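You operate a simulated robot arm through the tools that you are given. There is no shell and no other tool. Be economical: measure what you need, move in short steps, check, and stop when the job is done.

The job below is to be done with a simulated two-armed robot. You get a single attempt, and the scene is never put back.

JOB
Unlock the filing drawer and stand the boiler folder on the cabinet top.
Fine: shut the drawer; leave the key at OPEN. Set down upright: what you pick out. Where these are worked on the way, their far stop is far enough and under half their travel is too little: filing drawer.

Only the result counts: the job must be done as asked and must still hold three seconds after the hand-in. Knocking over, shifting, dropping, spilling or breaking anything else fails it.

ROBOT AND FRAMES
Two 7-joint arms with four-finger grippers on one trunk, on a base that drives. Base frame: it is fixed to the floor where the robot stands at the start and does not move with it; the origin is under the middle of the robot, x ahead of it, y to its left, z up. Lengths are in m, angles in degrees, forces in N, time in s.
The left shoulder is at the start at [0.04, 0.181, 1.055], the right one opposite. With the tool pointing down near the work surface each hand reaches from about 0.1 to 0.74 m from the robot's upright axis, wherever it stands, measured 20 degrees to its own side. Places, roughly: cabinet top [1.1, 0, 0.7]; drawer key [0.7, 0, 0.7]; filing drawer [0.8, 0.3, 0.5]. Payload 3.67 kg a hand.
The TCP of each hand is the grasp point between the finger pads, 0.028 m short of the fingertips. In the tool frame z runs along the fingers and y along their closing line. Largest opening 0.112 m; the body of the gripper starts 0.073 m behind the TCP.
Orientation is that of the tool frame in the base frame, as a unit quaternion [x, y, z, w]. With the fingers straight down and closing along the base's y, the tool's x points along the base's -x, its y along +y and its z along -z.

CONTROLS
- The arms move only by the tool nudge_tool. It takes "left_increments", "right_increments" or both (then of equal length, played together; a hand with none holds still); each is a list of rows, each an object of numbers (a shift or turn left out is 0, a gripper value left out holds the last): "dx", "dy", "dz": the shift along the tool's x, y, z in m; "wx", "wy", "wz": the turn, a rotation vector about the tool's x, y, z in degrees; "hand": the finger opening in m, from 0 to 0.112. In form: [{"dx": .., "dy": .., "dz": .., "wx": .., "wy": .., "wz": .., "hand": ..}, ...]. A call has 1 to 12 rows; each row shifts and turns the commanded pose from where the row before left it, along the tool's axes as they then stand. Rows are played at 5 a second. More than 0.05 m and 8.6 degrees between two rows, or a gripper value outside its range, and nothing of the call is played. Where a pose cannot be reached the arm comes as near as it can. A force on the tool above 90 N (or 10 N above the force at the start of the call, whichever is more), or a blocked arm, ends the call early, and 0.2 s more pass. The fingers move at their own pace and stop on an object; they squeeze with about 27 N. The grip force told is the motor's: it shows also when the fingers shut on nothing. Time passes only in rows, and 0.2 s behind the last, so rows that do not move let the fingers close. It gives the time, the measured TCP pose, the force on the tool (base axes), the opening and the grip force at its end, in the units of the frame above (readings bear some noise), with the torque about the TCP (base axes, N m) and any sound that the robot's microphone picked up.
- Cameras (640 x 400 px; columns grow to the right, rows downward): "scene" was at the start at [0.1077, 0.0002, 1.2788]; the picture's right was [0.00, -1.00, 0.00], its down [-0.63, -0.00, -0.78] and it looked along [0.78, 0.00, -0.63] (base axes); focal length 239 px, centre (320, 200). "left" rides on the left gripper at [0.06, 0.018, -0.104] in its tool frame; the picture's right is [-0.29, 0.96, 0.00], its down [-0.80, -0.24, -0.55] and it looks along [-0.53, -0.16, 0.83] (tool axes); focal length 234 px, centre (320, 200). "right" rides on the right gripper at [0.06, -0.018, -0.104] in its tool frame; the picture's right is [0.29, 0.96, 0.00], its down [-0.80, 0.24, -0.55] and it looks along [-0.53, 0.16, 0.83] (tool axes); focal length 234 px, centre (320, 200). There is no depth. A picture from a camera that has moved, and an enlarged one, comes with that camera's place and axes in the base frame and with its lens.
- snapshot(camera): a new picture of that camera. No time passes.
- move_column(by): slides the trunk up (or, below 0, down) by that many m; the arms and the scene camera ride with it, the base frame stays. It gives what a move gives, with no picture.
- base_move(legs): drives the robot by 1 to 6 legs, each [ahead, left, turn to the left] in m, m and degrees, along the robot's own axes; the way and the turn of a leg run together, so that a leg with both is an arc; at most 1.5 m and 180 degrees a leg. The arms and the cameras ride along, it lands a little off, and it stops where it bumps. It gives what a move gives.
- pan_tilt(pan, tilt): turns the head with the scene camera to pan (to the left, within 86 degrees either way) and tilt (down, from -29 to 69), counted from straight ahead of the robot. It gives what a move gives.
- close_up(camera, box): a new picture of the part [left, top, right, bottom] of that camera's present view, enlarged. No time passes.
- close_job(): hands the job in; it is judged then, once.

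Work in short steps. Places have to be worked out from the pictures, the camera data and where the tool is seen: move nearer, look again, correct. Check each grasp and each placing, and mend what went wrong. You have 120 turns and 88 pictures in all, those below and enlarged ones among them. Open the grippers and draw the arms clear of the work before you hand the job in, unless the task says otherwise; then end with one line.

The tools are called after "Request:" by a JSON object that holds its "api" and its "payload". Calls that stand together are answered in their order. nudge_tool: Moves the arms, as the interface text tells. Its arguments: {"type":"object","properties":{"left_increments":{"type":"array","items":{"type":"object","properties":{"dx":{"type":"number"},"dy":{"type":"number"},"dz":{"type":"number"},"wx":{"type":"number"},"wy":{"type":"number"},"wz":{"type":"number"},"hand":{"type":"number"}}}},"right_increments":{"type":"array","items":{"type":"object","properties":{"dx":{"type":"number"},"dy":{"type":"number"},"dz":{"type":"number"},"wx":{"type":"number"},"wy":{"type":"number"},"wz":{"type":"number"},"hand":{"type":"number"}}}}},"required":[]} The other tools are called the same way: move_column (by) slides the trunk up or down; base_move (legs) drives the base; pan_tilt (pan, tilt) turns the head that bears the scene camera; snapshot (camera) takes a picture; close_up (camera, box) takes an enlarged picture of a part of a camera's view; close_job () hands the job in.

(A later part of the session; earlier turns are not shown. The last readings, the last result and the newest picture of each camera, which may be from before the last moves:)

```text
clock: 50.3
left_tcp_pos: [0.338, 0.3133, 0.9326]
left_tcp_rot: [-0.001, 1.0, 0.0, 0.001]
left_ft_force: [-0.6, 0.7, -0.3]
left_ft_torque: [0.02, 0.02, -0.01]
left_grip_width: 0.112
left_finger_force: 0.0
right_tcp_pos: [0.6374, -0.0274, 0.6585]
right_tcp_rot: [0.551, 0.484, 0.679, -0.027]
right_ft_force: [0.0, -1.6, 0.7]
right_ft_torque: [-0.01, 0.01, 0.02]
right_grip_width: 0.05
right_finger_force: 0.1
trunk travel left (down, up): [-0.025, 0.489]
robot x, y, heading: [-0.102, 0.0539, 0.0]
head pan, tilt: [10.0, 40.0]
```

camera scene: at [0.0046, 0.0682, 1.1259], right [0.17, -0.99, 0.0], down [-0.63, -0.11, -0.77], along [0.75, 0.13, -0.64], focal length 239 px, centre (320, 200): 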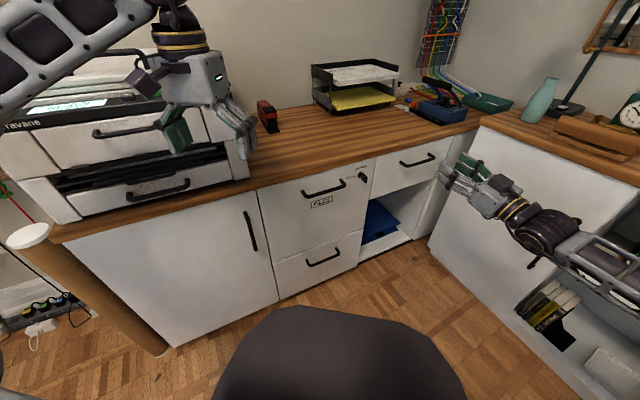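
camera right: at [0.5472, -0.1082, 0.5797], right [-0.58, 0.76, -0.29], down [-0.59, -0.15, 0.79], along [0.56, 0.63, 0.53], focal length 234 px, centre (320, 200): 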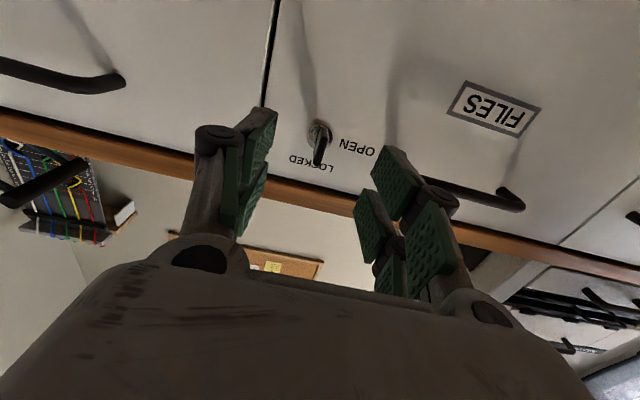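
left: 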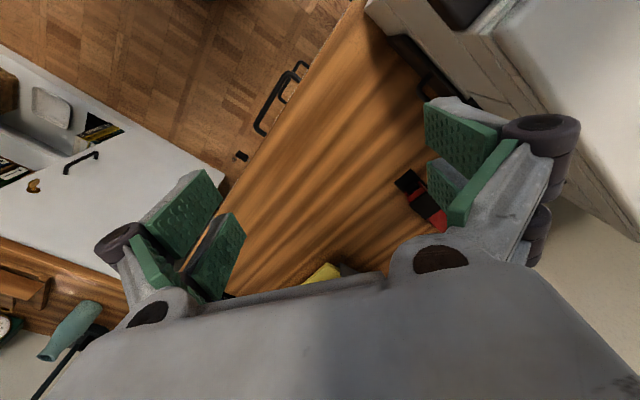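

The roll went freely. I re-aim the tool along the cabinet normal, align laterally with the key axis, and advance halfway, then check.

Request:
{"api": "nudge_tool", "payload": {"right_increments": [{"wx": -7.85, "wy": -0.77}, {"dx": 0.0023, "dy": -0.013}, {"dz": 0.025}, {}]}}

Request:
{"api": "close_up", "payload": {"camera": "right", "box": [160, 50, 480, 250]}}

Request:
{"api": "close_up", "payload": {"camera": "scene", "box": [320, 155, 400, 205]}}

```text
clock: 51.3
left_tcp_pos: [0.3373, 0.3125, 0.9314]
left_tcp_rot: [-0.001, 1.0, 0.001, 0.0]
left_ft_force: [-0.5, -0.3, 0.4]
left_ft_torque: [0.01, 0.02, -0.04]
left_grip_width: 0.1119
left_finger_force: 0.1
right_tcp_pos: [0.649, -0.0045, 0.6508]
right_tcp_rot: [0.556, 0.437, 0.707, 0.015]
right_ft_force: [-0.4, 0.6, -0.1]
right_ft_torque: [0.02, 0.01, 0.0]
right_grip_width: 0.0503
right_finger_force: 0.1
trunk travel left (down, up): [-0.025, 0.489]
robot x, y, heading: [-0.1039, 0.0549, 0.0]
head pan, tilt: [10.0, 40.0]
```

```text
2.00 times, centred on (320, 150) of right
camera zoom: at [0.5346, -0.026, 0.6853], right [0.33, -0.45, 0.83], down [-0.03, -0.89, -0.46], along [0.94, 0.13, -0.31], focal length 468 px, centre (320, 300)
```

zoom: 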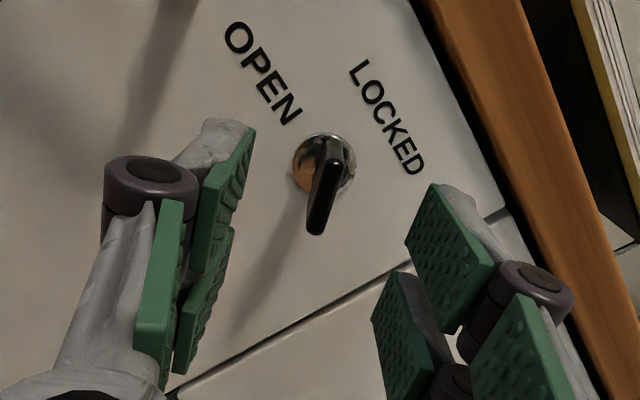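

```text
8.00 times, centred on (360, 180) of scene
camera zoom: at [0.0008, 0.0681, 1.1261], right [0.17, -0.98, 0.0], down [-0.63, -0.11, -0.77], along [0.75, 0.13, -0.64], focal length 1914 px, centre (0, 360)
```

zoom: 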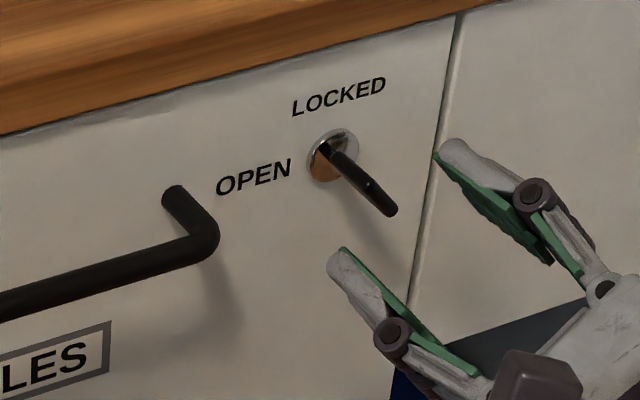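

Key centred between the fingers and its plane matches the pads. I advance 4.5 cm with a 3 mm trim and grip.

Request:
{"api": "nudge_tool", "payload": {"right_increments": [{"dx": 0.003, "dy": 0.001, "dz": 0.015}, {"dz": 0.015}, {"dz": 0.014}, {"hand": 0.0}, {}, {}, {}]}}

Request:
{"api": "nudge_tool", "payload": {"right_increments": [{"wz": -6}, {"wz": -6}, {"wz": -6}, {"wz": -6}, {}]}}

```text
clock: 52.9
left_tcp_pos: [0.338, 0.313, 0.9325]
left_tcp_rot: [0.0, 1.0, -0.001, -0.001]
left_ft_force: [0.0, -0.7, 0.3]
left_ft_torque: [0.01, -0.01, -0.01]
left_grip_width: 0.1117
left_finger_force: 0.1
right_tcp_pos: [0.6833, 0.0234, 0.6548]
right_tcp_rot: [0.556, 0.438, 0.707, 0.014]
right_ft_force: [-3.0, 3.0, -2.1]
right_ft_torque: [0.01, -0.03, 0.17]
right_grip_width: 0.0069
right_finger_force: 44.1
trunk travel left (down, up): [-0.025, 0.489]
robot x, y, heading: [-0.1052, 0.055, -0.2]
head pan, tilt: [10.0, 40.0]
```

```text
clock: 54.1
left_tcp_pos: [0.3392, 0.314, 0.9326]
left_tcp_rot: [-0.002, 1.0, -0.001, 0.0]
left_ft_force: [1.3, -0.3, 0.3]
left_ft_torque: [0.02, 0.01, 0.01]
left_grip_width: 0.1121
left_finger_force: 0.0
right_tcp_pos: [0.684, 0.024, 0.6558]
right_tcp_rot: [0.452, 0.543, 0.688, 0.163]
right_ft_force: [-4.8, 2.6, 0.3]
right_ft_torque: [-0.23, 0.35, -0.74]
right_grip_width: 0.0073
right_finger_force: 44.0
trunk travel left (down, up): [-0.025, 0.489]
robot x, y, heading: [-0.1063, 0.0515, 0.2]
head pan, tilt: [10.0, 40.0]
```

No resistance; 63° of 90° by the hand. I turn the remaining ~28°.

Request:
{"api": "nudge_tool", "payload": {"right_increments": [{"wz": -6}, {"wz": -6}, {"wz": -6}, {"wz": -6}, {"wz": -5}, {}]}}

Request:
{"api": "close_up", "payload": {"camera": "scene", "box": [320, 155, 400, 205]}}

```text
clock: 55.5
left_tcp_pos: [0.3371, 0.3132, 0.9327]
left_tcp_rot: [-0.001, 1.0, 0.0, 0.001]
left_ft_force: [0.7, 0.0, 0.0]
left_ft_torque: [0.02, -0.04, 0.02]
left_grip_width: 0.1119
left_finger_force: 0.1
right_tcp_pos: [0.6841, 0.0242, 0.6551]
right_tcp_rot: [0.302, 0.639, 0.626, 0.329]
right_ft_force: [-11.0, -0.7, 1.1]
right_ft_torque: [1.0, 0.73, -0.1]
right_grip_width: 0.0072
right_finger_force: 44.1
trunk travel left (down, up): [-0.025, 0.489]
robot x, y, heading: [-0.1021, 0.0535, -0.3]
head pan, tilt: [10.0, 40.0]
```

```text
8.00 times, centred on (360, 180) of scene
camera zoom: at [0.0002, 0.068, 1.1261], right [0.17, -0.98, 0.0], down [-0.63, -0.11, -0.77], along [0.75, 0.13, -0.64], focal length 1914 px, centre (0, 360)
```

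zoom: 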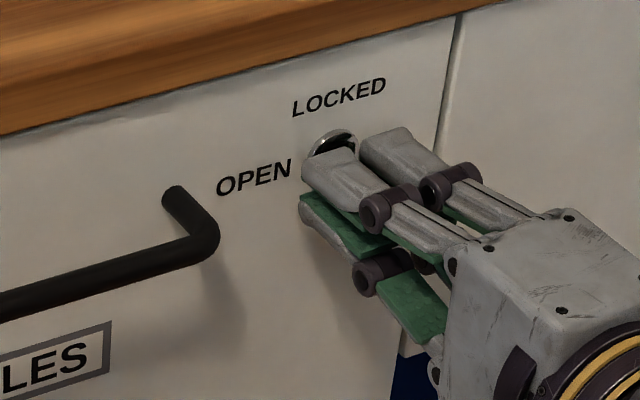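

Torque of 1.2 Nm indicates the stop. I release, back off and check the key.

Request:
{"api": "nudge_tool", "payload": {"right_increments": [{"hand": 0.05}, {}, {}, {"dz": -0.03}, {"dz": -0.03}, {"dz": -0.03}, {}]}}

Request:
{"api": "close_up", "payload": {"camera": "scene", "box": [320, 155, 400, 205]}}

```text
clock: 57.1
left_tcp_pos: [0.3396, 0.3129, 0.9326]
left_tcp_rot: [-0.001, 1.0, -0.001, 0.0]
left_ft_force: [0.8, 0.2, -0.3]
left_ft_torque: [0.0, -0.03, -0.01]
left_grip_width: 0.1121
left_finger_force: 0.1
right_tcp_pos: [0.613, -0.0314, 0.6547]
right_tcp_rot: [0.303, 0.639, 0.626, 0.328]
right_ft_force: [0.3, -0.2, -0.7]
right_ft_torque: [0.01, -0.01, 0.01]
right_grip_width: 0.0498
right_finger_force: 0.1
trunk travel left (down, up): [-0.025, 0.489]
robot x, y, heading: [-0.1079, 0.0577, 0.0]
head pan, tilt: [10.0, 40.0]
```

```text
8.00 times, centred on (360, 180) of scene
camera zoom: at [0.0011, 0.0683, 1.126], right [0.17, -0.98, 0.0], down [-0.63, -0.11, -0.77], along [0.75, 0.13, -0.64], focal length 1914 px, centre (0, 360)
```

zoom: 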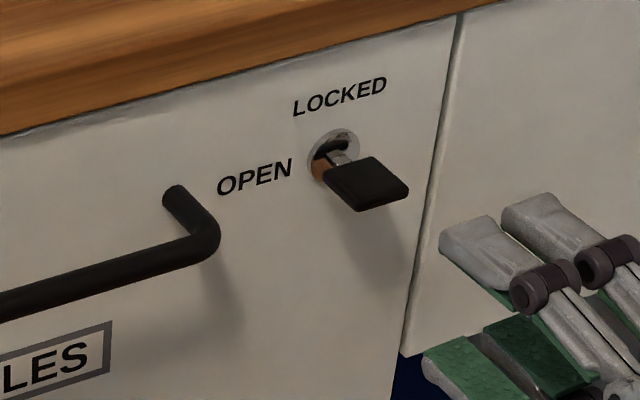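

Key is at OPEN. The hand's present roll (closing vertically) fits the horizontal handle; I slide it ~15.5 cm left in front of the handle and check.

Request:
{"api": "nudge_tool", "payload": {"right_increments": [{"dx": 0.039}, {"dx": 0.039}, {"dx": 0.039}, {"dx": 0.039}, {}]}}

Request:
{"api": "snapshot", "payload": {"camera": "right"}}

Request:
{"api": "close_up", "payload": {"camera": "scene", "box": [260, 140, 420, 240]}}

```text
clock: 58.3
left_tcp_pos: [0.3394, 0.3139, 0.933]
left_tcp_rot: [-0.001, 1.0, 0.0, -0.001]
left_ft_force: [-0.1, -0.5, -0.5]
left_ft_torque: [0.0, 0.0, 0.03]
left_grip_width: 0.1119
left_finger_force: 0.0
right_tcp_pos: [0.5223, 0.0909, 0.6482]
right_tcp_rot: [0.303, 0.639, 0.626, 0.329]
right_ft_force: [1.0, 0.8, -0.7]
right_ft_torque: [-0.01, 0.0, 0.01]
right_grip_width: 0.0499
right_finger_force: 0.0
trunk travel left (down, up): [-0.025, 0.489]
robot x, y, heading: [-0.1014, 0.0507, -0.0]
head pan, tilt: [10.0, 40.0]
```

```text
55 pictures are left
camera right: at [0.4026, 0.0758, 0.6265], right [-0.2, 0.26, 0.94], down [0.03, -0.96, 0.27], along [0.98, 0.08, 0.18], focal length 234 px, centre (320, 200)
```

right: 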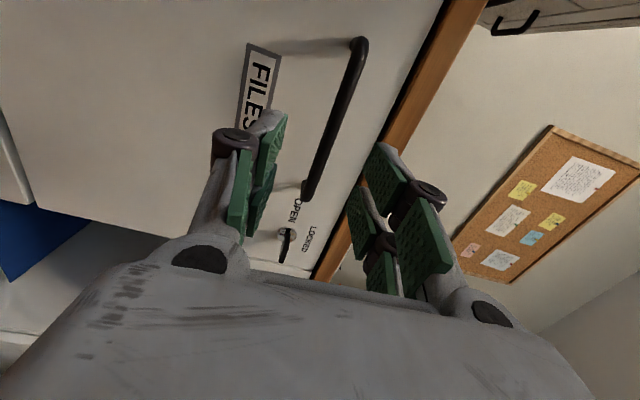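

```text
4.00 times, centred on (340, 190) of scene
camera zoom: at [0.001, 0.0681, 1.126], right [0.17, -0.98, 0.0], down [-0.63, -0.11, -0.77], along [0.75, 0.13, -0.64], focal length 957 px, centre (240, 240)
```

zoom: 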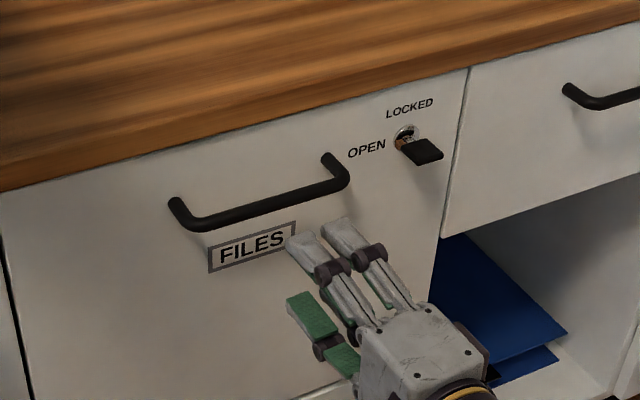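

The bar is ~1 cm above the aim line. I raise 1 cm, advance 8.5 cm and close on the bar.

Request:
{"api": "nudge_tool", "payload": {"right_increments": [{"dy": 0.01}, {"dz": 0.03}, {"dz": 0.03}, {"dz": 0.025}, {}]}}

Request:
{"api": "close_up", "payload": {"camera": "right", "box": [160, 50, 480, 250]}}

```text
clock: 59.5
left_tcp_pos: [0.3378, 0.3139, 0.9322]
left_tcp_rot: [-0.001, 1.0, -0.001, 0.0]
left_ft_force: [0.9, -0.3, 0.4]
left_ft_torque: [0.0, 0.01, -0.02]
left_grip_width: 0.112
left_finger_force: 0.1
right_tcp_pos: [0.5851, 0.1454, 0.6593]
right_tcp_rot: [0.302, 0.639, 0.626, 0.329]
right_ft_force: [0.2, -0.7, -1.0]
right_ft_torque: [-0.01, 0.0, -0.01]
right_grip_width: 0.0498
right_finger_force: 0.2
trunk travel left (down, up): [-0.025, 0.489]
robot x, y, heading: [-0.1043, 0.0515, -0.1]
head pan, tilt: [10.0, 40.0]
```

```text
2.00 times, centred on (320, 150) of right
camera zoom: at [0.467, 0.1294, 0.6369], right [-0.2, 0.26, 0.94], down [0.03, -0.96, 0.27], along [0.98, 0.08, 0.18], focal length 468 px, centre (320, 300)
```

zoom: 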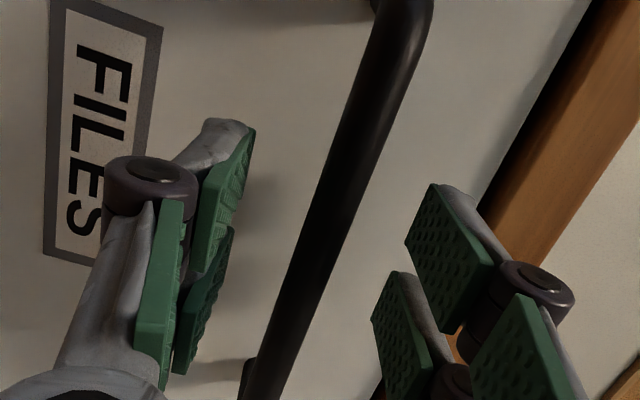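

The bar lies between the fingers. I advance 1 cm more and grip.

Request:
{"api": "nudge_tool", "payload": {"right_increments": [{"dz": 0.01}, {"hand": 0.0}, {}, {}, {}]}}

```text
clock: 60.7
left_tcp_pos: [0.3381, 0.3128, 0.9337]
left_tcp_rot: [-0.001, 1.0, -0.001, 0.0]
left_ft_force: [0.0, -0.3, 0.1]
left_ft_torque: [0.01, 0.03, 0.01]
left_grip_width: 0.1123
left_finger_force: 0.1
right_tcp_pos: [0.5955, 0.1516, 0.6575]
right_tcp_rot: [0.304, 0.639, 0.627, 0.327]
right_ft_force: [-1.4, -0.9, -6.7]
right_ft_torque: [1.9, 1.43, 0.13]
right_grip_width: 0.0121
right_finger_force: 44.6
trunk travel left (down, up): [-0.025, 0.489]
robot x, y, heading: [-0.1056, 0.051, 0.0]
head pan, tilt: [10.0, 40.0]
```

Bar gripped (12 mm). I test with a short 5 cm arm pull along the cabinet normal.

Request:
{"api": "nudge_tool", "payload": {"right_increments": [{"dz": -0.015}, {"dz": -0.02}, {"dz": -0.02}, {}]}}

```text
clock: 61.7
left_tcp_pos: [0.3382, 0.3144, 0.9317]
left_tcp_rot: [0.0, 1.0, -0.001, -0.001]
left_ft_force: [-0.3, -0.4, 0.3]
left_ft_torque: [-0.03, 0.0, 0.0]
left_grip_width: 0.112
left_finger_force: 0.2
right_tcp_pos: [0.5497, 0.118, 0.6567]
right_tcp_rot: [0.303, 0.64, 0.626, 0.327]
right_ft_force: [-8.6, 13.1, -10.7]
right_ft_torque: [1.86, 1.36, 0.2]
right_grip_width: 0.0121
right_finger_force: 45.0
trunk travel left (down, up): [-0.025, 0.489]
robot x, y, heading: [-0.1048, 0.0505, 0.2]
head pan, tilt: [10.0, 40.0]
```

The drawer is unlocked and slides. I pull further by driving the base back along the normal (~36°).

Request:
{"api": "base_move", "payload": {"legs": [[-0.122, -0.087, 0]]}}

Request:
{"api": "snapshot", "payload": {"camera": "scene"}}

```text
clock: 63.1
left_tcp_pos: [0.2159, 0.2263, 0.9319]
left_tcp_rot: [-0.001, 1.0, -0.001, 0.001]
left_ft_force: [-0.9, -0.8, -0.1]
left_ft_torque: [0.0, -0.04, 0.0]
left_grip_width: 0.112
left_finger_force: 0.0
right_tcp_pos: [0.4283, 0.03, 0.6574]
right_tcp_rot: [0.303, 0.639, 0.625, 0.329]
right_ft_force: [-8.5, 15.0, -15.1]
right_ft_torque: [1.78, 1.37, -0.1]
right_grip_width: 0.0123
right_finger_force: 44.6
trunk travel left (down, up): [-0.025, 0.489]
robot x, y, heading: [-0.2256, -0.0355, 0.0]
head pan, tilt: [10.0, 40.0]
```

```text
52 pictures are left
camera scene: at [-0.1214, -0.0177, 1.126], right [0.17, -0.99, 0.0], down [-0.63, -0.11, -0.77], along [0.75, 0.13, -0.64], focal length 239 px, centre (320, 200)
```

scene: 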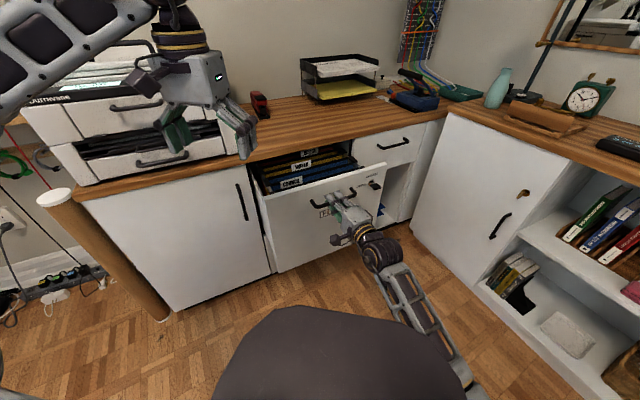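

The drawer opens, revealing folders. I pull another 15 cm.

Request:
{"api": "base_move", "payload": {"legs": [[-0.122, -0.087, 0]]}}

Request:
{"api": "snapshot", "payload": {"camera": "scene"}}

```text
clock: 64.5
left_tcp_pos: [0.0918, 0.1376, 0.9338]
left_tcp_rot: [0.0, 1.0, 0.0, 0.0]
left_ft_force: [0.2, -0.6, 0.1]
left_ft_torque: [0.05, 0.0, 0.0]
left_grip_width: 0.1119
left_finger_force: 0.1
right_tcp_pos: [0.3043, -0.0607, 0.6568]
right_tcp_rot: [0.305, 0.638, 0.625, 0.33]
right_ft_force: [9.9, -10.3, -0.9]
right_ft_torque: [1.75, 1.35, -0.61]
right_grip_width: 0.0122
right_finger_force: 44.8
trunk travel left (down, up): [-0.025, 0.489]
robot x, y, heading: [-0.3528, -0.1228, -0.0]
head pan, tilt: [10.0, 40.0]
```

```text
51 pictures are left
camera scene: at [-0.2456, -0.107, 1.126], right [0.17, -0.99, 0.0], down [-0.63, -0.11, -0.77], along [0.75, 0.13, -0.64], focal length 239 px, centre (320, 200)
```

scene: 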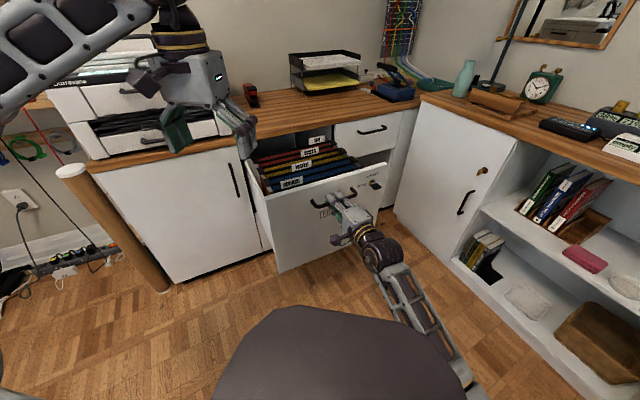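

Opened ~0.36 m. I zoom on the folder labels.

Request:
{"api": "close_up", "payload": {"camera": "scene", "box": [240, 125, 368, 205]}}

```text
5.00 times, centred on (304, 165) of scene
camera zoom: at [-0.2456, -0.107, 1.126], right [0.17, -0.99, 0.0], down [-0.63, -0.11, -0.77], along [0.75, 0.13, -0.64], focal length 1196 px, centre (400, 375)
```

zoom: 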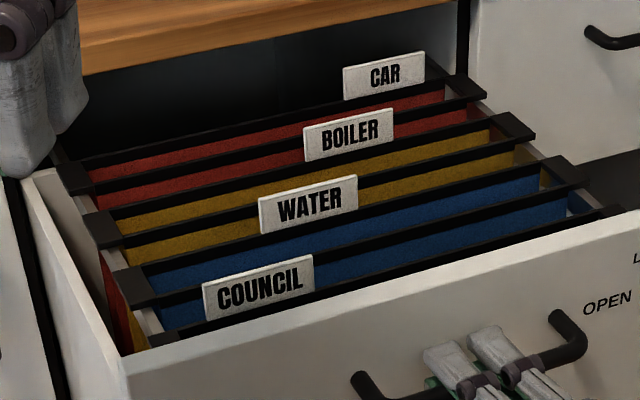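

BOILER is the third from the front. I try to pull a bit further to gain room and see whether the stop is reached.

Request:
{"api": "base_move", "payload": {"legs": [[-0.065, -0.047, 0]]}}

Request:
{"api": "snapshot", "payload": {"camera": "scene"}}

```text
clock: 65.5
left_tcp_pos: [0.0252, 0.0901, 0.9335]
left_tcp_rot: [0.001, 1.0, 0.0, 0.001]
left_ft_force: [-0.1, -0.3, -0.6]
left_ft_torque: [0.0, -0.04, 0.0]
left_grip_width: 0.112
left_finger_force: 0.1
right_tcp_pos: [0.2394, -0.1065, 0.6589]
right_tcp_rot: [0.303, 0.639, 0.626, 0.33]
right_ft_force: [-0.5, -0.4, 1.2]
right_ft_torque: [0.03, 0.02, 0.0]
right_grip_width: 0.0001
right_finger_force: 36.3
trunk travel left (down, up): [-0.025, 0.489]
robot x, y, heading: [-0.4166, -0.1671, -0.2]
head pan, tilt: [10.0, 40.0]
```

```text
49 pictures are left
camera scene: at [-0.3117, -0.1539, 1.1262], right [0.17, -0.99, 0.0], down [-0.63, -0.11, -0.77], along [0.76, 0.13, -0.64], focal length 239 px, centre (320, 200)
```

scene: 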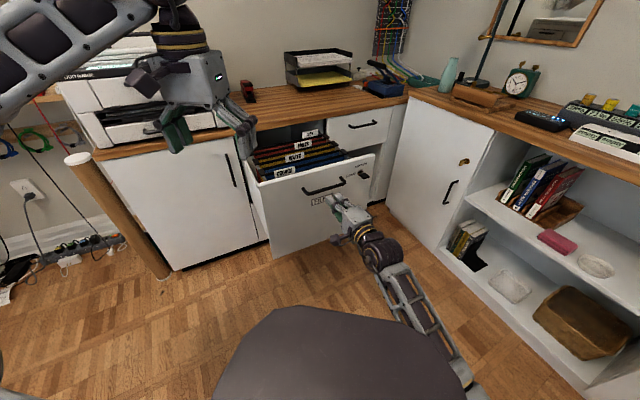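

The stop was reached and the hand slipped off the bar cleanly; the drawer is at full travel. I back the hand off, raise the trunk, then tip the right hand to point down.

Request:
{"api": "nudge_tool", "payload": {"right_increments": [{"dz": -0.03, "hand": 0.06}, {"dz": -0.03}, {"dz": -0.03}, {}]}}

Request:
{"api": "move_column", "payload": {"by": 0.3}}

Request:
{"api": "nudge_tool", "payload": {"right_increments": [{"wx": 8.2}, {"wx": 8.2}, {"wx": 8.2}, {"wx": 8.2}, {"wx": 8.2}, {"wx": 8.2}, {"wx": 8.2}, {"wx": 8.2}, {"wx": 8.2}, {"wx": 8.2}, {"wx": 8.0}, {}]}}

Request:
{"api": "snapshot", "payload": {"camera": "scene"}}

```text
clock: 66.5
left_tcp_pos: [0.0273, 0.0914, 0.9321]
left_tcp_rot: [0.0, 1.0, -0.001, 0.001]
left_ft_force: [0.6, -0.1, 0.3]
left_ft_torque: [-0.05, 0.0, 0.02]
left_grip_width: 0.1119
left_finger_force: 0.1
right_tcp_pos: [0.1668, -0.162, 0.6567]
right_tcp_rot: [0.303, 0.639, 0.625, 0.33]
right_ft_force: [0.0, -0.6, -0.3]
right_ft_torque: [-0.01, 0.03, -0.03]
right_grip_width: 0.0604
right_finger_force: 0.1
trunk travel left (down, up): [-0.025, 0.489]
robot x, y, heading: [-0.4193, -0.1697, 0.0]
head pan, tilt: [10.0, 40.0]
```

```text
clock: 69.5
left_tcp_pos: [0.0267, 0.0911, 1.233]
left_tcp_rot: [0.0, 1.0, 0.0, 0.001]
left_ft_force: [1.6, 0.5, 0.5]
left_ft_torque: [-0.01, 0.01, 0.02]
left_grip_width: 0.1116
left_finger_force: 0.0
right_tcp_pos: [0.1685, -0.162, 0.9576]
right_tcp_rot: [0.303, 0.639, 0.625, 0.329]
right_ft_force: [-0.2, 0.3, 0.6]
right_ft_torque: [0.03, -0.02, 0.01]
right_grip_width: 0.0598
right_finger_force: 0.0
trunk travel left (down, up): [-0.325, 0.189]
robot x, y, heading: [-0.4167, -0.1667, -0.2]
head pan, tilt: [10.0, 40.0]
```

```text
clock: 72.1
left_tcp_pos: [0.0278, 0.0909, 1.2328]
left_tcp_rot: [-0.001, 1.0, 0.001, 0.001]
left_ft_force: [0.5, 0.2, 0.2]
left_ft_torque: [0.01, 0.0, 0.03]
left_grip_width: 0.1123
left_finger_force: 0.1
right_tcp_pos: [0.1683, -0.1622, 0.957]
right_tcp_rot: [0.448, 0.894, -0.011, 0.017]
right_ft_force: [0.2, -1.1, -0.2]
right_ft_torque: [-0.02, 0.0, -0.02]
right_grip_width: 0.06
right_finger_force: 0.1
trunk travel left (down, up): [-0.325, 0.189]
robot x, y, heading: [-0.4182, -0.1681, -0.4]
head pan, tilt: [10.0, 40.0]
```

```text
48 pictures are left
camera scene: at [-0.3105, -0.1535, 1.4258], right [0.17, -0.99, 0.0], down [-0.63, -0.11, -0.77], along [0.75, 0.13, -0.64], focal length 239 px, centre (320, 200)
```

scene: 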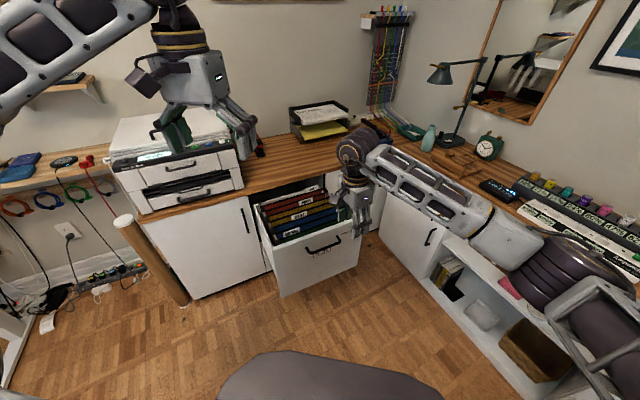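

I move the right hand to my right side, then drive left and ahead to stand left of the open drawer with heading 0.

Request:
{"api": "nudge_tool", "payload": {"right_increments": [{"dx": -0.025, "dy": -0.036}, {"dx": -0.025, "dy": -0.036}, {"dx": -0.025, "dy": -0.036}, {"dx": -0.025, "dy": -0.036}, {"dx": -0.025, "dy": -0.036}, {"dx": -0.025, "dy": -0.036}, {}]}}

Request:
{"api": "base_move", "payload": {"legs": [[0, 0.5, 0], [0.25, 0, 0]]}}

Request:
{"api": "pan_tilt", "payload": {"pan": -15, "tilt": 50}}

Request:
{"api": "snapshot", "payload": {"camera": "scene"}}

Request:
{"api": "snapshot", "payload": {"camera": "right"}}

```text
clock: 73.7
left_tcp_pos: [0.0271, 0.0913, 1.2328]
left_tcp_rot: [0.0, 1.0, -0.001, 0.0]
left_ft_force: [0.4, 0.9, -1.6]
left_ft_torque: [0.01, 0.03, 0.06]
left_grip_width: 0.1122
left_finger_force: 0.0
right_tcp_pos: [0.0829, -0.4088, 0.9634]
right_tcp_rot: [0.448, 0.894, -0.011, 0.018]
right_ft_force: [1.2, 0.3, 0.4]
right_ft_torque: [-0.06, 0.04, -0.04]
right_grip_width: 0.0598
right_finger_force: 0.0
trunk travel left (down, up): [-0.325, 0.189]
robot x, y, heading: [-0.4157, -0.1649, 0.0]
head pan, tilt: [10.0, 40.0]
```

```text
clock: 78.2
left_tcp_pos: [0.2806, 0.5806, 1.2324]
left_tcp_rot: [0.002, 1.0, -0.001, 0.001]
left_ft_force: [-0.4, 1.2, 0.1]
left_ft_torque: [0.0, 0.03, 0.03]
left_grip_width: 0.112
left_finger_force: 0.1
right_tcp_pos: [0.3358, 0.0806, 0.963]
right_tcp_rot: [0.449, 0.893, -0.01, 0.019]
right_ft_force: [0.0, 0.1, 0.5]
right_ft_torque: [0.02, -0.01, 0.02]
right_grip_width: 0.06
right_finger_force: 0.1
trunk travel left (down, up): [-0.325, 0.189]
robot x, y, heading: [-0.165, 0.325, -0.3]
head pan, tilt: [10.0, 40.0]
```

```text
clock: 79.1
left_tcp_pos: [0.2813, 0.5806, 1.2322]
left_tcp_rot: [0.003, 1.0, -0.001, 0.0]
left_ft_force: [0.2, 0.2, 0.2]
left_ft_torque: [0.01, -0.02, 0.02]
left_grip_width: 0.112
left_finger_force: 0.1
right_tcp_pos: [0.3338, 0.0799, 0.9624]
right_tcp_rot: [0.45, 0.893, -0.01, 0.018]
right_ft_force: [-0.2, -0.4, 0.4]
right_ft_torque: [0.02, -0.03, 0.01]
right_grip_width: 0.06
right_finger_force: 0.0
trunk travel left (down, up): [-0.325, 0.189]
robot x, y, heading: [-0.163, 0.3235, -0.4]
head pan, tilt: [-15.0, 50.0]
```

```text
47 pictures are left
camera scene: at [-0.0682, 0.3029, 1.4117], right [-0.26, -0.96, 0.0], down [-0.74, 0.2, -0.64], along [0.62, -0.17, -0.77], focal length 239 px, centre (320, 200)
```

scene: 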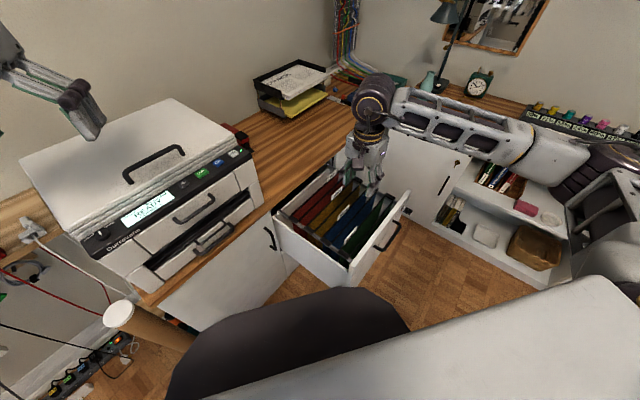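

```text
46 pictures are left
camera right: at [0.2814, 0.1205, 1.0637], right [0.6, 0.8, -0.01], down [0.65, -0.48, 0.59], along [0.46, -0.36, -0.81], focal length 234 px, centre (320, 200)
```

right: 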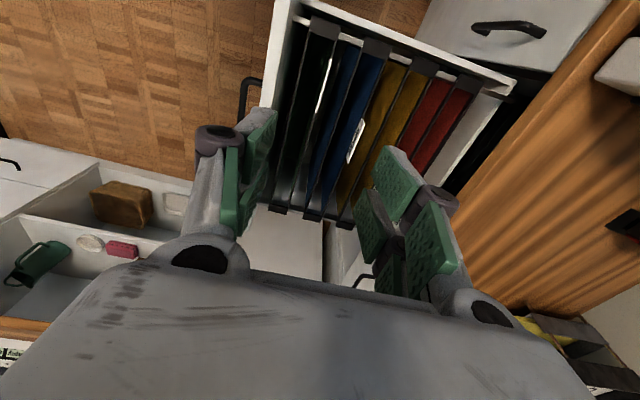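

I now see four folders from above (green, blue, yellow, red). I zoom in to link labels with colours.

Request:
{"api": "close_up", "payload": {"camera": "right", "box": [240, 0, 496, 160]}}

Request:
{"api": "close_up", "payload": {"camera": "scene", "box": [270, 150, 414, 290]}}

```text
2.50 times, centred on (368, 80) of right
camera zoom: at [0.2814, 0.1205, 1.0637], right [0.6, 0.8, -0.01], down [0.65, -0.48, 0.59], along [0.46, -0.36, -0.81], focal length 585 px, centre (200, 500)
```

zoom: 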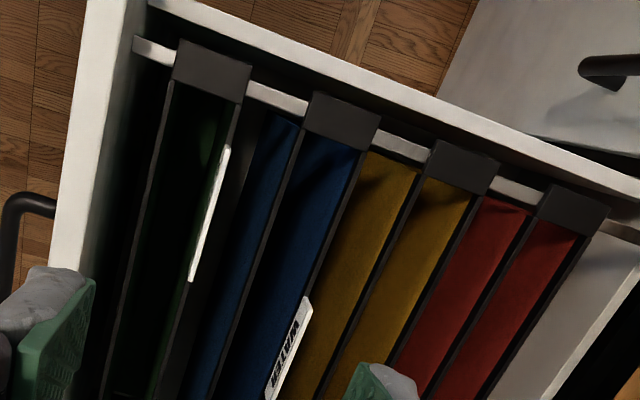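

```text
2.86 times, centred on (342, 220) of scene
camera zoom: at [-0.0682, 0.3029, 1.4117], right [-0.26, -0.96, 0.0], down [-0.74, 0.2, -0.64], along [0.62, -0.17, -0.77], focal length 683 px, centre (257, 143)
```

zoom: 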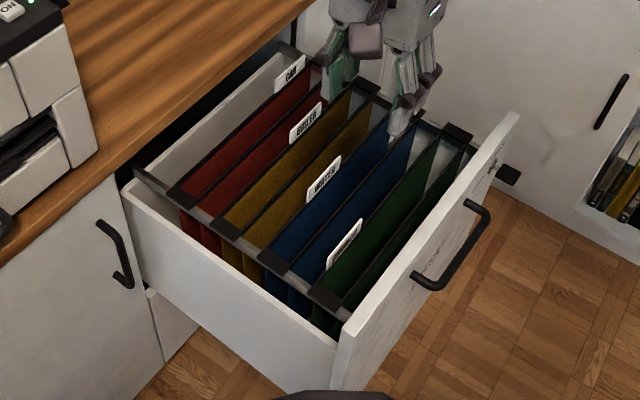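

The tag sits on each folder's rear rod: WATER = blue, so BOILER = yellow. Yellow folder centre ≈ [0.50, 0.083], rods at z ≈ 0.657. I drive 10 cm ahead and hover above it.

Request:
{"api": "base_move", "payload": {"legs": [[0.1, 0, 0]]}}

Request:
{"api": "nudge_tool", "payload": {"right_increments": [{"dx": -0.02, "dy": 0.018, "dz": 0.03}, {"dx": -0.02, "dy": 0.018, "dz": 0.03}, {"dy": 0.018, "dz": 0.03}, {"dz": 0.03}, {}]}}

Request:
{"api": "snapshot", "payload": {"camera": "right"}}

Request:
{"api": "snapshot", "payload": {"camera": "scene"}}

```text
clock: 80.2
left_tcp_pos: [0.378, 0.5797, 1.2314]
left_tcp_rot: [0.003, 1.0, -0.001, 0.001]
left_ft_force: [-0.1, -0.1, 0.4]
left_ft_torque: [0.0, 0.03, -0.02]
left_grip_width: 0.1121
left_finger_force: 0.2
right_tcp_pos: [0.4341, 0.0791, 0.9627]
right_tcp_rot: [0.449, 0.893, -0.011, 0.018]
right_ft_force: [0.2, 0.2, 0.1]
right_ft_torque: [-0.02, 0.0, 0.0]
right_grip_width: 0.0599
right_finger_force: 0.0
trunk travel left (down, up): [-0.325, 0.189]
robot x, y, heading: [-0.0641, 0.3234, -0.3]
head pan, tilt: [-15.0, 50.0]
```

```text
clock: 81.4
left_tcp_pos: [0.3793, 0.5797, 1.2326]
left_tcp_rot: [0.003, 1.0, -0.001, 0.001]
left_ft_force: [0.4, 0.6, -1.0]
left_ft_torque: [-0.04, 0.04, 0.01]
left_grip_width: 0.1121
left_finger_force: 0.0
right_tcp_pos: [0.5025, 0.0756, 0.845]
right_tcp_rot: [0.449, 0.893, -0.009, 0.018]
right_ft_force: [0.5, 0.2, -0.1]
right_ft_torque: [0.01, 0.01, -0.02]
right_grip_width: 0.0599
right_finger_force: 0.1
trunk travel left (down, up): [-0.325, 0.189]
robot x, y, heading: [-0.0641, 0.3212, -0.3]
head pan, tilt: [-15.0, 50.0]
```

```text
43 pictures are left
camera right: at [0.4508, 0.1161, 0.9455], right [0.6, 0.8, -0.01], down [0.65, -0.48, 0.59], along [0.46, -0.36, -0.81], focal length 234 px, centre (320, 200)
```

right: 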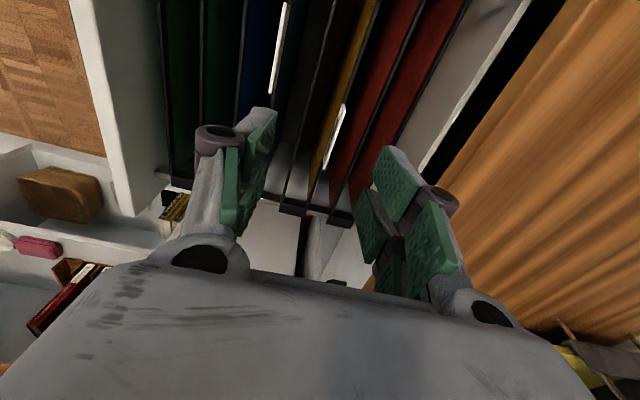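

```text
42 pictures are left
camera scene: at [0.0313, 0.3025, 1.4117], right [-0.26, -0.96, 0.0], down [-0.74, 0.2, -0.64], along [0.62, -0.17, -0.77], focal length 239 px, centre (320, 200)
```

scene: 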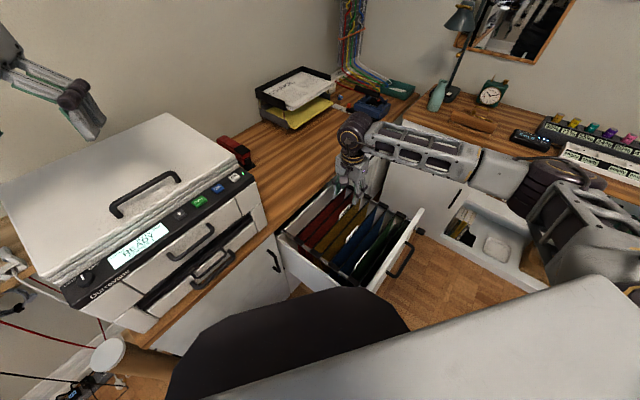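

The aim point is centred between the yellow folder's rods (44 mm apart, ~35 mm gaps to neighbours). I shift 1.8 cm right (clear of the WATER tag), set the opening to 68 mm, and descend partway.

Request:
{"api": "nudge_tool", "payload": {"right_increments": [{"dx": -0.018, "hand": 0.068}, {"dz": 0.04}, {"dz": 0.035}, {"dz": 0.03}, {}]}}

Request:
{"api": "snapshot", "payload": {"camera": "right"}}

Request:
{"api": "close_up", "payload": {"camera": "scene", "box": [270, 150, 430, 250]}}

```text
clock: 82.6
left_tcp_pos: [0.3786, 0.58, 1.2321]
left_tcp_rot: [0.003, 1.0, -0.001, 0.001]
left_ft_force: [0.8, 0.3, 0.2]
left_ft_torque: [0.0, 0.01, -0.01]
left_grip_width: 0.1121
left_finger_force: 0.0
right_tcp_pos: [0.5184, 0.0566, 0.7388]
right_tcp_rot: [0.449, 0.893, -0.011, 0.019]
right_ft_force: [-0.3, -0.4, 0.4]
right_ft_torque: [-0.02, -0.01, 0.02]
right_grip_width: 0.0678
right_finger_force: 0.1
trunk travel left (down, up): [-0.325, 0.189]
robot x, y, heading: [-0.0679, 0.3233, -0.4]
head pan, tilt: [-15.0, 50.0]
```

```text
41 pictures are left
camera right: at [0.4654, 0.0978, 0.839], right [0.6, 0.8, -0.01], down [0.65, -0.48, 0.59], along [0.46, -0.36, -0.81], focal length 234 px, centre (320, 200)
```

right: 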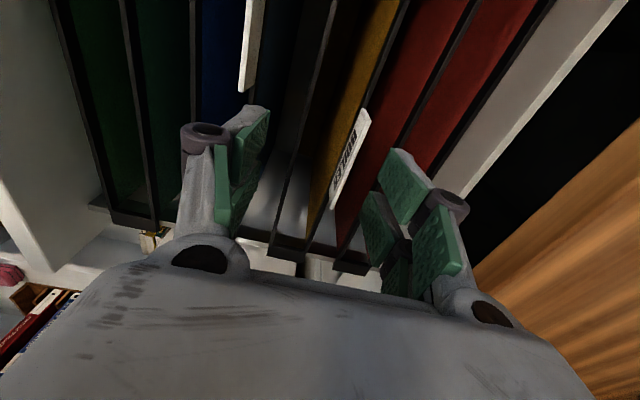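

```text
4.00 times, centred on (350, 200) of scene
camera zoom: at [0.0308, 0.3023, 1.4117], right [-0.26, -0.96, 0.0], down [-0.74, 0.2, -0.64], along [0.62, -0.17, -0.77], focal length 957 px, centre (200, 200)
```

zoom: 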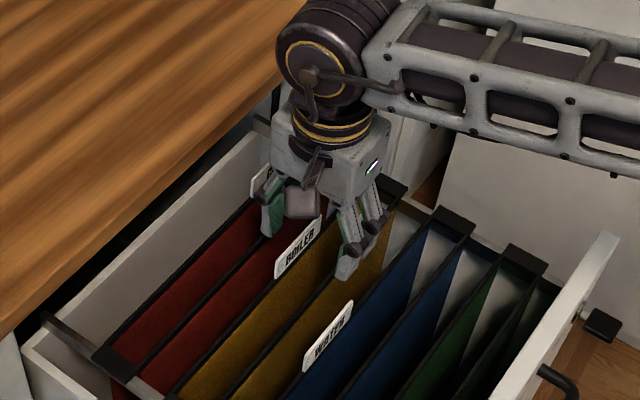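

Alignment is good: both rods lie inside the fingers, neighbours outside. I descend 8 cm with a 2 mm trim.

Request:
{"api": "nudge_tool", "payload": {"right_increments": [{"dy": 0.002, "dz": 0.02}, {"dz": 0.025}, {"dz": 0.02}, {"dz": 0.015}, {}]}}

Request:
{"api": "snapshot", "payload": {"camera": "right"}}

Request:
{"api": "close_up", "payload": {"camera": "scene", "box": [290, 160, 418, 240]}}

```text
clock: 83.8
left_tcp_pos: [0.3775, 0.5804, 1.2322]
left_tcp_rot: [0.002, 1.0, -0.001, 0.001]
left_ft_force: [0.4, -0.6, -0.6]
left_ft_torque: [-0.01, 0.02, -0.04]
left_grip_width: 0.1121
left_finger_force: 0.0
right_tcp_pos: [0.5208, 0.0568, 0.66]
right_tcp_rot: [0.45, 0.893, -0.01, 0.018]
right_ft_force: [0.1, 0.3, 0.7]
right_ft_torque: [-0.01, -0.01, -0.01]
right_grip_width: 0.0678
right_finger_force: 0.0
trunk travel left (down, up): [-0.325, 0.189]
robot x, y, heading: [-0.0626, 0.3182, -0.6]
head pan, tilt: [-15.0, 50.0]
```

```text
39 pictures are left
camera right: at [0.4668, 0.097, 0.7604], right [0.6, 0.8, -0.01], down [0.65, -0.48, 0.59], along [0.46, -0.36, -0.81], focal length 234 px, centre (320, 200)
```

right: 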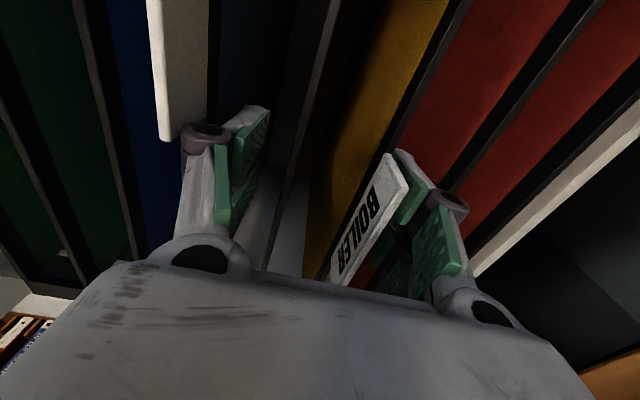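

```text
5.00 times, centred on (354, 200) of scene
camera zoom: at [0.0309, 0.3022, 1.4117], right [-0.26, -0.96, 0.0], down [-0.74, 0.2, -0.64], along [0.62, -0.17, -0.77], focal length 1196 px, centre (150, 200)
```

zoom: 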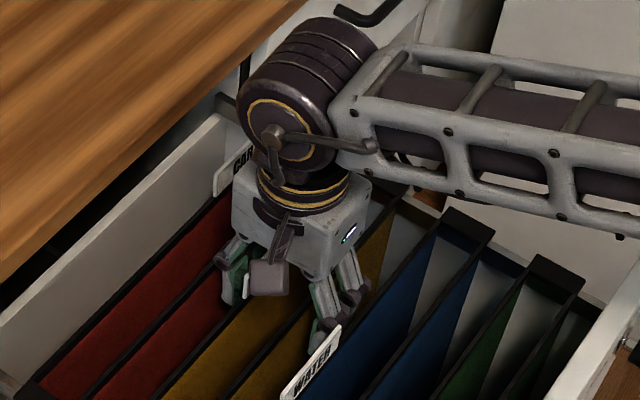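

The tag and both rods are inside the fingers. I close.

Request:
{"api": "nudge_tool", "payload": {"right_increments": [{"hand": 0.0}, {}, {}, {}]}}

Request:
{"api": "snapshot", "payload": {"camera": "right"}}

```text
clock: 84.8
left_tcp_pos: [0.3782, 0.58, 1.2327]
left_tcp_rot: [0.003, 1.0, -0.001, 0.002]
left_ft_force: [0.0, 0.4, 0.2]
left_ft_torque: [-0.02, 0.01, -0.02]
left_grip_width: 0.1117
left_finger_force: 0.0
right_tcp_pos: [0.5206, 0.0566, 0.66]
right_tcp_rot: [0.449, 0.894, -0.011, 0.018]
right_ft_force: [1.0, 0.7, 0.4]
right_ft_torque: [0.04, -0.01, -0.13]
right_grip_width: 0.0417
right_finger_force: 26.8
trunk travel left (down, up): [-0.325, 0.189]
robot x, y, heading: [-0.0674, 0.3237, -0.2]
head pan, tilt: [-15.0, 50.0]
```

```text
37 pictures are left
camera right: at [0.4671, 0.0968, 0.7607], right [0.6, 0.8, -0.01], down [0.65, -0.48, 0.59], along [0.46, -0.36, -0.81], focal length 234 px, centre (320, 200)
```

right: 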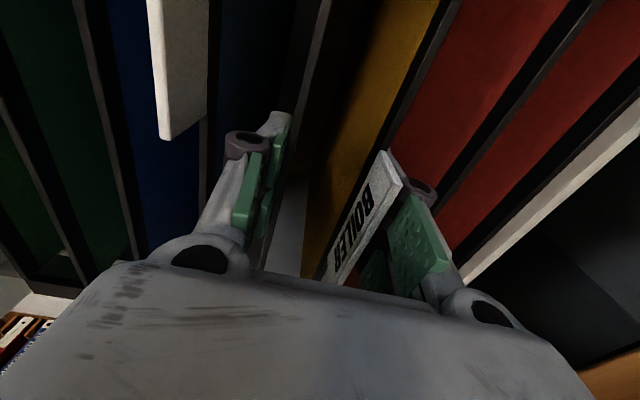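

Gripped at 42 mm with 27 N. I lift 6 cm and check.

Request:
{"api": "nudge_tool", "payload": {"right_increments": [{"dz": -0.01}, {"dz": -0.025}, {"dz": -0.025}, {}]}}

Request:
{"api": "snapshot", "payload": {"camera": "scene"}}

```text
clock: 85.8
left_tcp_pos: [0.3782, 0.58, 1.2324]
left_tcp_rot: [0.003, 1.0, -0.001, 0.001]
left_ft_force: [-0.1, -0.2, 0.3]
left_ft_torque: [0.0, 0.0, 0.04]
left_grip_width: 0.1122
left_finger_force: 0.2
right_tcp_pos: [0.5187, 0.0586, 0.7217]
right_tcp_rot: [0.45, 0.893, -0.011, 0.018]
right_ft_force: [0.2, 0.1, -0.9]
right_ft_torque: [-0.02, -0.02, 0.02]
right_grip_width: 0.0417
right_finger_force: 27.3
trunk travel left (down, up): [-0.325, 0.189]
robot x, y, heading: [-0.0653, 0.3215, -0.4]
head pan, tilt: [-15.0, 50.0]
```

```text
36 pictures are left
camera scene: at [0.0315, 0.3021, 1.4116], right [-0.26, -0.96, 0.0], down [-0.74, 0.2, -0.64], along [0.62, -0.17, -0.77], focal length 239 px, centre (320, 200)
```

scene: 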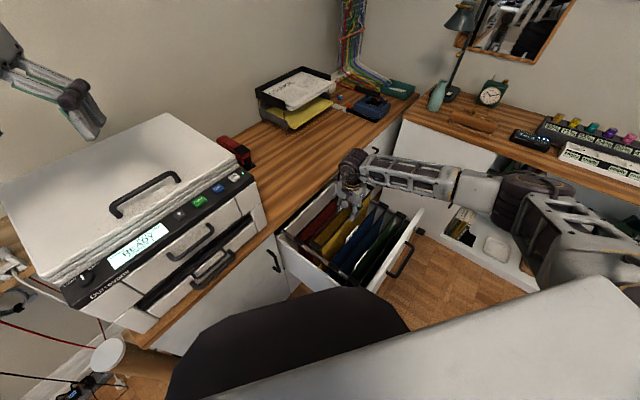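

Readings show little weight; I zoom in to confirm the folder rose.

Request:
{"api": "close_up", "payload": {"camera": "scene", "box": [270, 140, 430, 290]}}

```text
2.67 times, centred on (350, 215) of scene
camera zoom: at [0.0315, 0.3021, 1.4116], right [-0.26, -0.96, 0.0], down [-0.74, 0.2, -0.64], along [0.62, -0.17, -0.77], focal length 638 px, centre (240, 160)
```

zoom: 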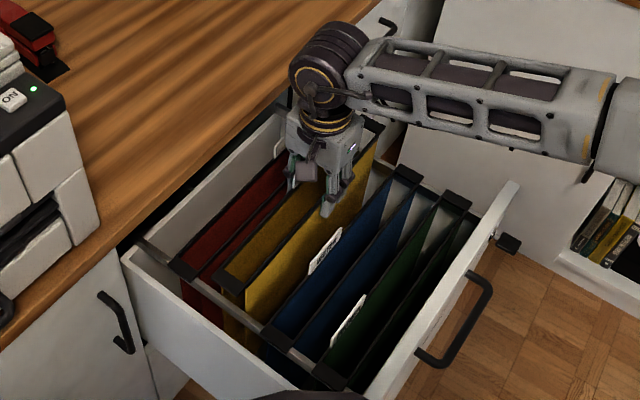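

The yellow folder rose level, neighbours undisturbed. I lift it well clear, to TCP z ≈ 1.05.

Request:
{"api": "nudge_tool", "payload": {"right_increments": [{"dz": -0.035}, {"dz": -0.035}, {"dz": -0.035}, {"dz": -0.035}, {"dz": -0.035}, {"dz": -0.035}, {"dz": -0.035}, {"dz": -0.035}, {"dz": -0.035}, {}]}}

Request:
{"api": "snapshot", "payload": {"camera": "scene"}}

```text
clock: 88.0
left_tcp_pos: [0.3801, 0.5801, 1.2324]
left_tcp_rot: [0.002, 1.0, 0.001, 0.001]
left_ft_force: [-0.7, -0.8, 0.2]
left_ft_torque: [0.0, 0.02, 0.01]
left_grip_width: 0.1118
left_finger_force: 0.1
right_tcp_pos: [0.5116, 0.0672, 1.036]
right_tcp_rot: [0.449, 0.893, -0.011, 0.018]
right_ft_force: [0.3, 0.0, -0.7]
right_ft_torque: [-0.02, 0.01, -0.01]
right_grip_width: 0.0415
right_finger_force: 27.3
trunk travel left (down, up): [-0.325, 0.189]
robot x, y, heading: [-0.0659, 0.3228, -0.6]
head pan, tilt: [-15.0, 50.0]
```

```text
34 pictures are left
camera scene: at [0.0315, 0.3018, 1.4116], right [-0.26, -0.96, 0.0], down [-0.74, 0.2, -0.64], along [0.62, -0.17, -0.77], focal length 239 px, centre (320, 200)
```

scene: 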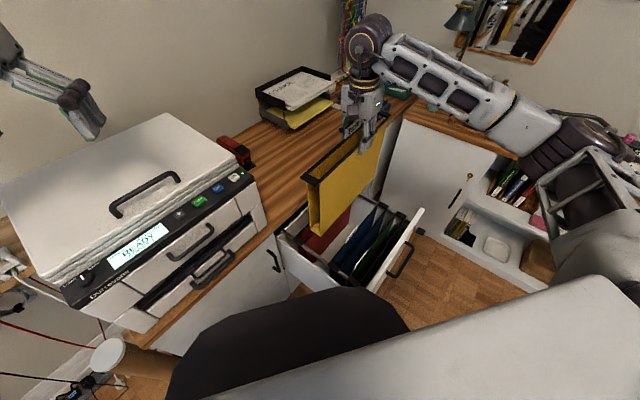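

Folder height ≈ 0.235 m, hanging level. Free counter area: between printer (right side at l≈0) and tray. I shift the base slightly left/ahead (keeping clear of the open drawer), then carry the folder right and over the counter.

Request:
{"api": "base_move", "payload": {"legs": [[0.03, 0.07, 0]]}}

Request:
{"api": "nudge_tool", "payload": {"right_increments": [{"dx": -0.018}, {"dx": -0.018}, {"dx": -0.018, "dy": 0.015}, {"dy": 0.025}, {"dy": 0.025}, {"dy": 0.025}, {"dy": 0.025}, {"dy": 0.025}, {"dy": 0.02}, {}]}}

Request:
{"api": "snapshot", "payload": {"camera": "scene"}}

```text
clock: 89.1
left_tcp_pos: [0.41, 0.6497, 1.2324]
left_tcp_rot: [0.002, 1.0, -0.001, 0.001]
left_ft_force: [0.6, -0.2, 0.0]
left_ft_torque: [-0.02, 0.03, -0.01]
left_grip_width: 0.1121
left_finger_force: 0.0
right_tcp_pos: [0.5434, 0.1387, 1.035]
right_tcp_rot: [0.449, 0.893, -0.01, 0.019]
right_ft_force: [-0.2, 0.0, -1.3]
right_ft_torque: [-0.03, 0.04, -0.01]
right_grip_width: 0.0418
right_finger_force: 26.9
trunk travel left (down, up): [-0.325, 0.189]
robot x, y, heading: [-0.0372, 0.3911, -0.3]
head pan, tilt: [-15.0, 50.0]
```

```text
clock: 91.3
left_tcp_pos: [0.4097, 0.6487, 1.2328]
left_tcp_rot: [0.002, 1.0, 0.001, 0.001]
left_ft_force: [-0.3, 0.5, 0.4]
left_ft_torque: [0.01, 0.04, -0.01]
left_grip_width: 0.112
left_finger_force: 0.0
right_tcp_pos: [0.7036, 0.1906, 1.0388]
right_tcp_rot: [0.449, 0.893, -0.011, 0.018]
right_ft_force: [-0.5, 0.6, -1.8]
right_ft_torque: [-0.01, -0.03, 0.01]
right_grip_width: 0.0416
right_finger_force: 26.6
trunk travel left (down, up): [-0.325, 0.189]
robot x, y, heading: [-0.0324, 0.3949, -0.3]
head pan, tilt: [-15.0, 50.0]
```

```text
33 pictures are left
camera scene: at [0.0613, 0.3712, 1.4117], right [-0.26, -0.96, 0.0], down [-0.74, 0.2, -0.64], along [0.62, -0.17, -0.77], focal length 239 px, centre (320, 200)
```

scene: 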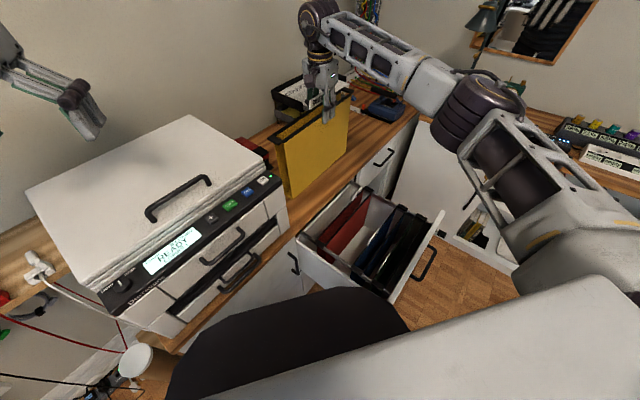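

Reach is fine. I move 3 cm further in and 2.5 cm right for margin from the printer, then inspect.

Request:
{"api": "nudge_tool", "payload": {"right_increments": [{"dx": -0.0125, "dy": 0.015}, {"dx": -0.0125, "dy": 0.015}, {}]}}

Request:
{"api": "close_up", "payload": {"camera": "scene", "box": [220, 70, 420, 220]}}

Request:
{"api": "snapshot", "payload": {"camera": "left"}}

```text
clock: 92.1
left_tcp_pos: [0.4095, 0.6485, 1.2331]
left_tcp_rot: [0.003, 1.0, 0.0, 0.001]
left_ft_force: [0.3, 0.0, -0.2]
left_ft_torque: [-0.01, 0.03, -0.05]
left_grip_width: 0.1122
left_finger_force: 0.1
right_tcp_pos: [0.7441, 0.1876, 1.0375]
right_tcp_rot: [0.45, 0.893, -0.01, 0.018]
right_ft_force: [0.5, 0.7, -1.6]
right_ft_torque: [-0.01, -0.02, 0.02]
right_grip_width: 0.0417
right_finger_force: 27.0
trunk travel left (down, up): [-0.325, 0.189]
robot x, y, heading: [-0.0358, 0.3916, -0.1]
head pan, tilt: [-15.0, 50.0]
```

```text
2.67 times, centred on (320, 145) of scene
camera zoom: at [0.0613, 0.3712, 1.4116], right [-0.26, -0.96, 0.0], down [-0.74, 0.2, -0.64], along [0.62, -0.17, -0.77], focal length 638 px, centre (320, 347)
```

zoom: 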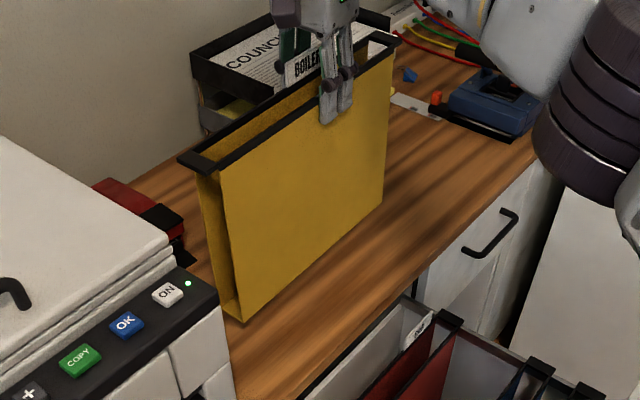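

```text
31 pictures are left
camera left: at [0.3501, 0.6663, 1.3364], right [0.29, 0.96, 0.0], down [0.8, -0.24, 0.56], along [0.53, -0.16, -0.83], focal length 234 px, centre (320, 200)
```

left: 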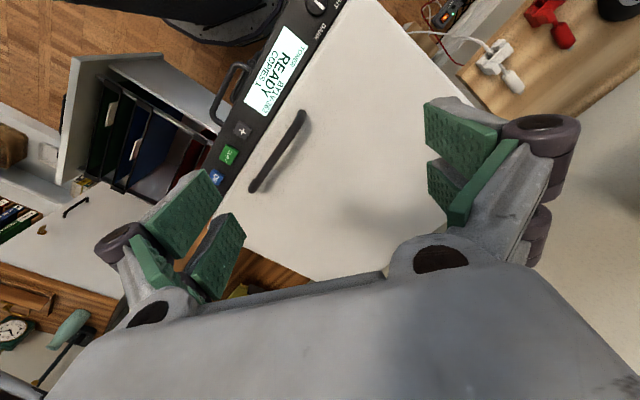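

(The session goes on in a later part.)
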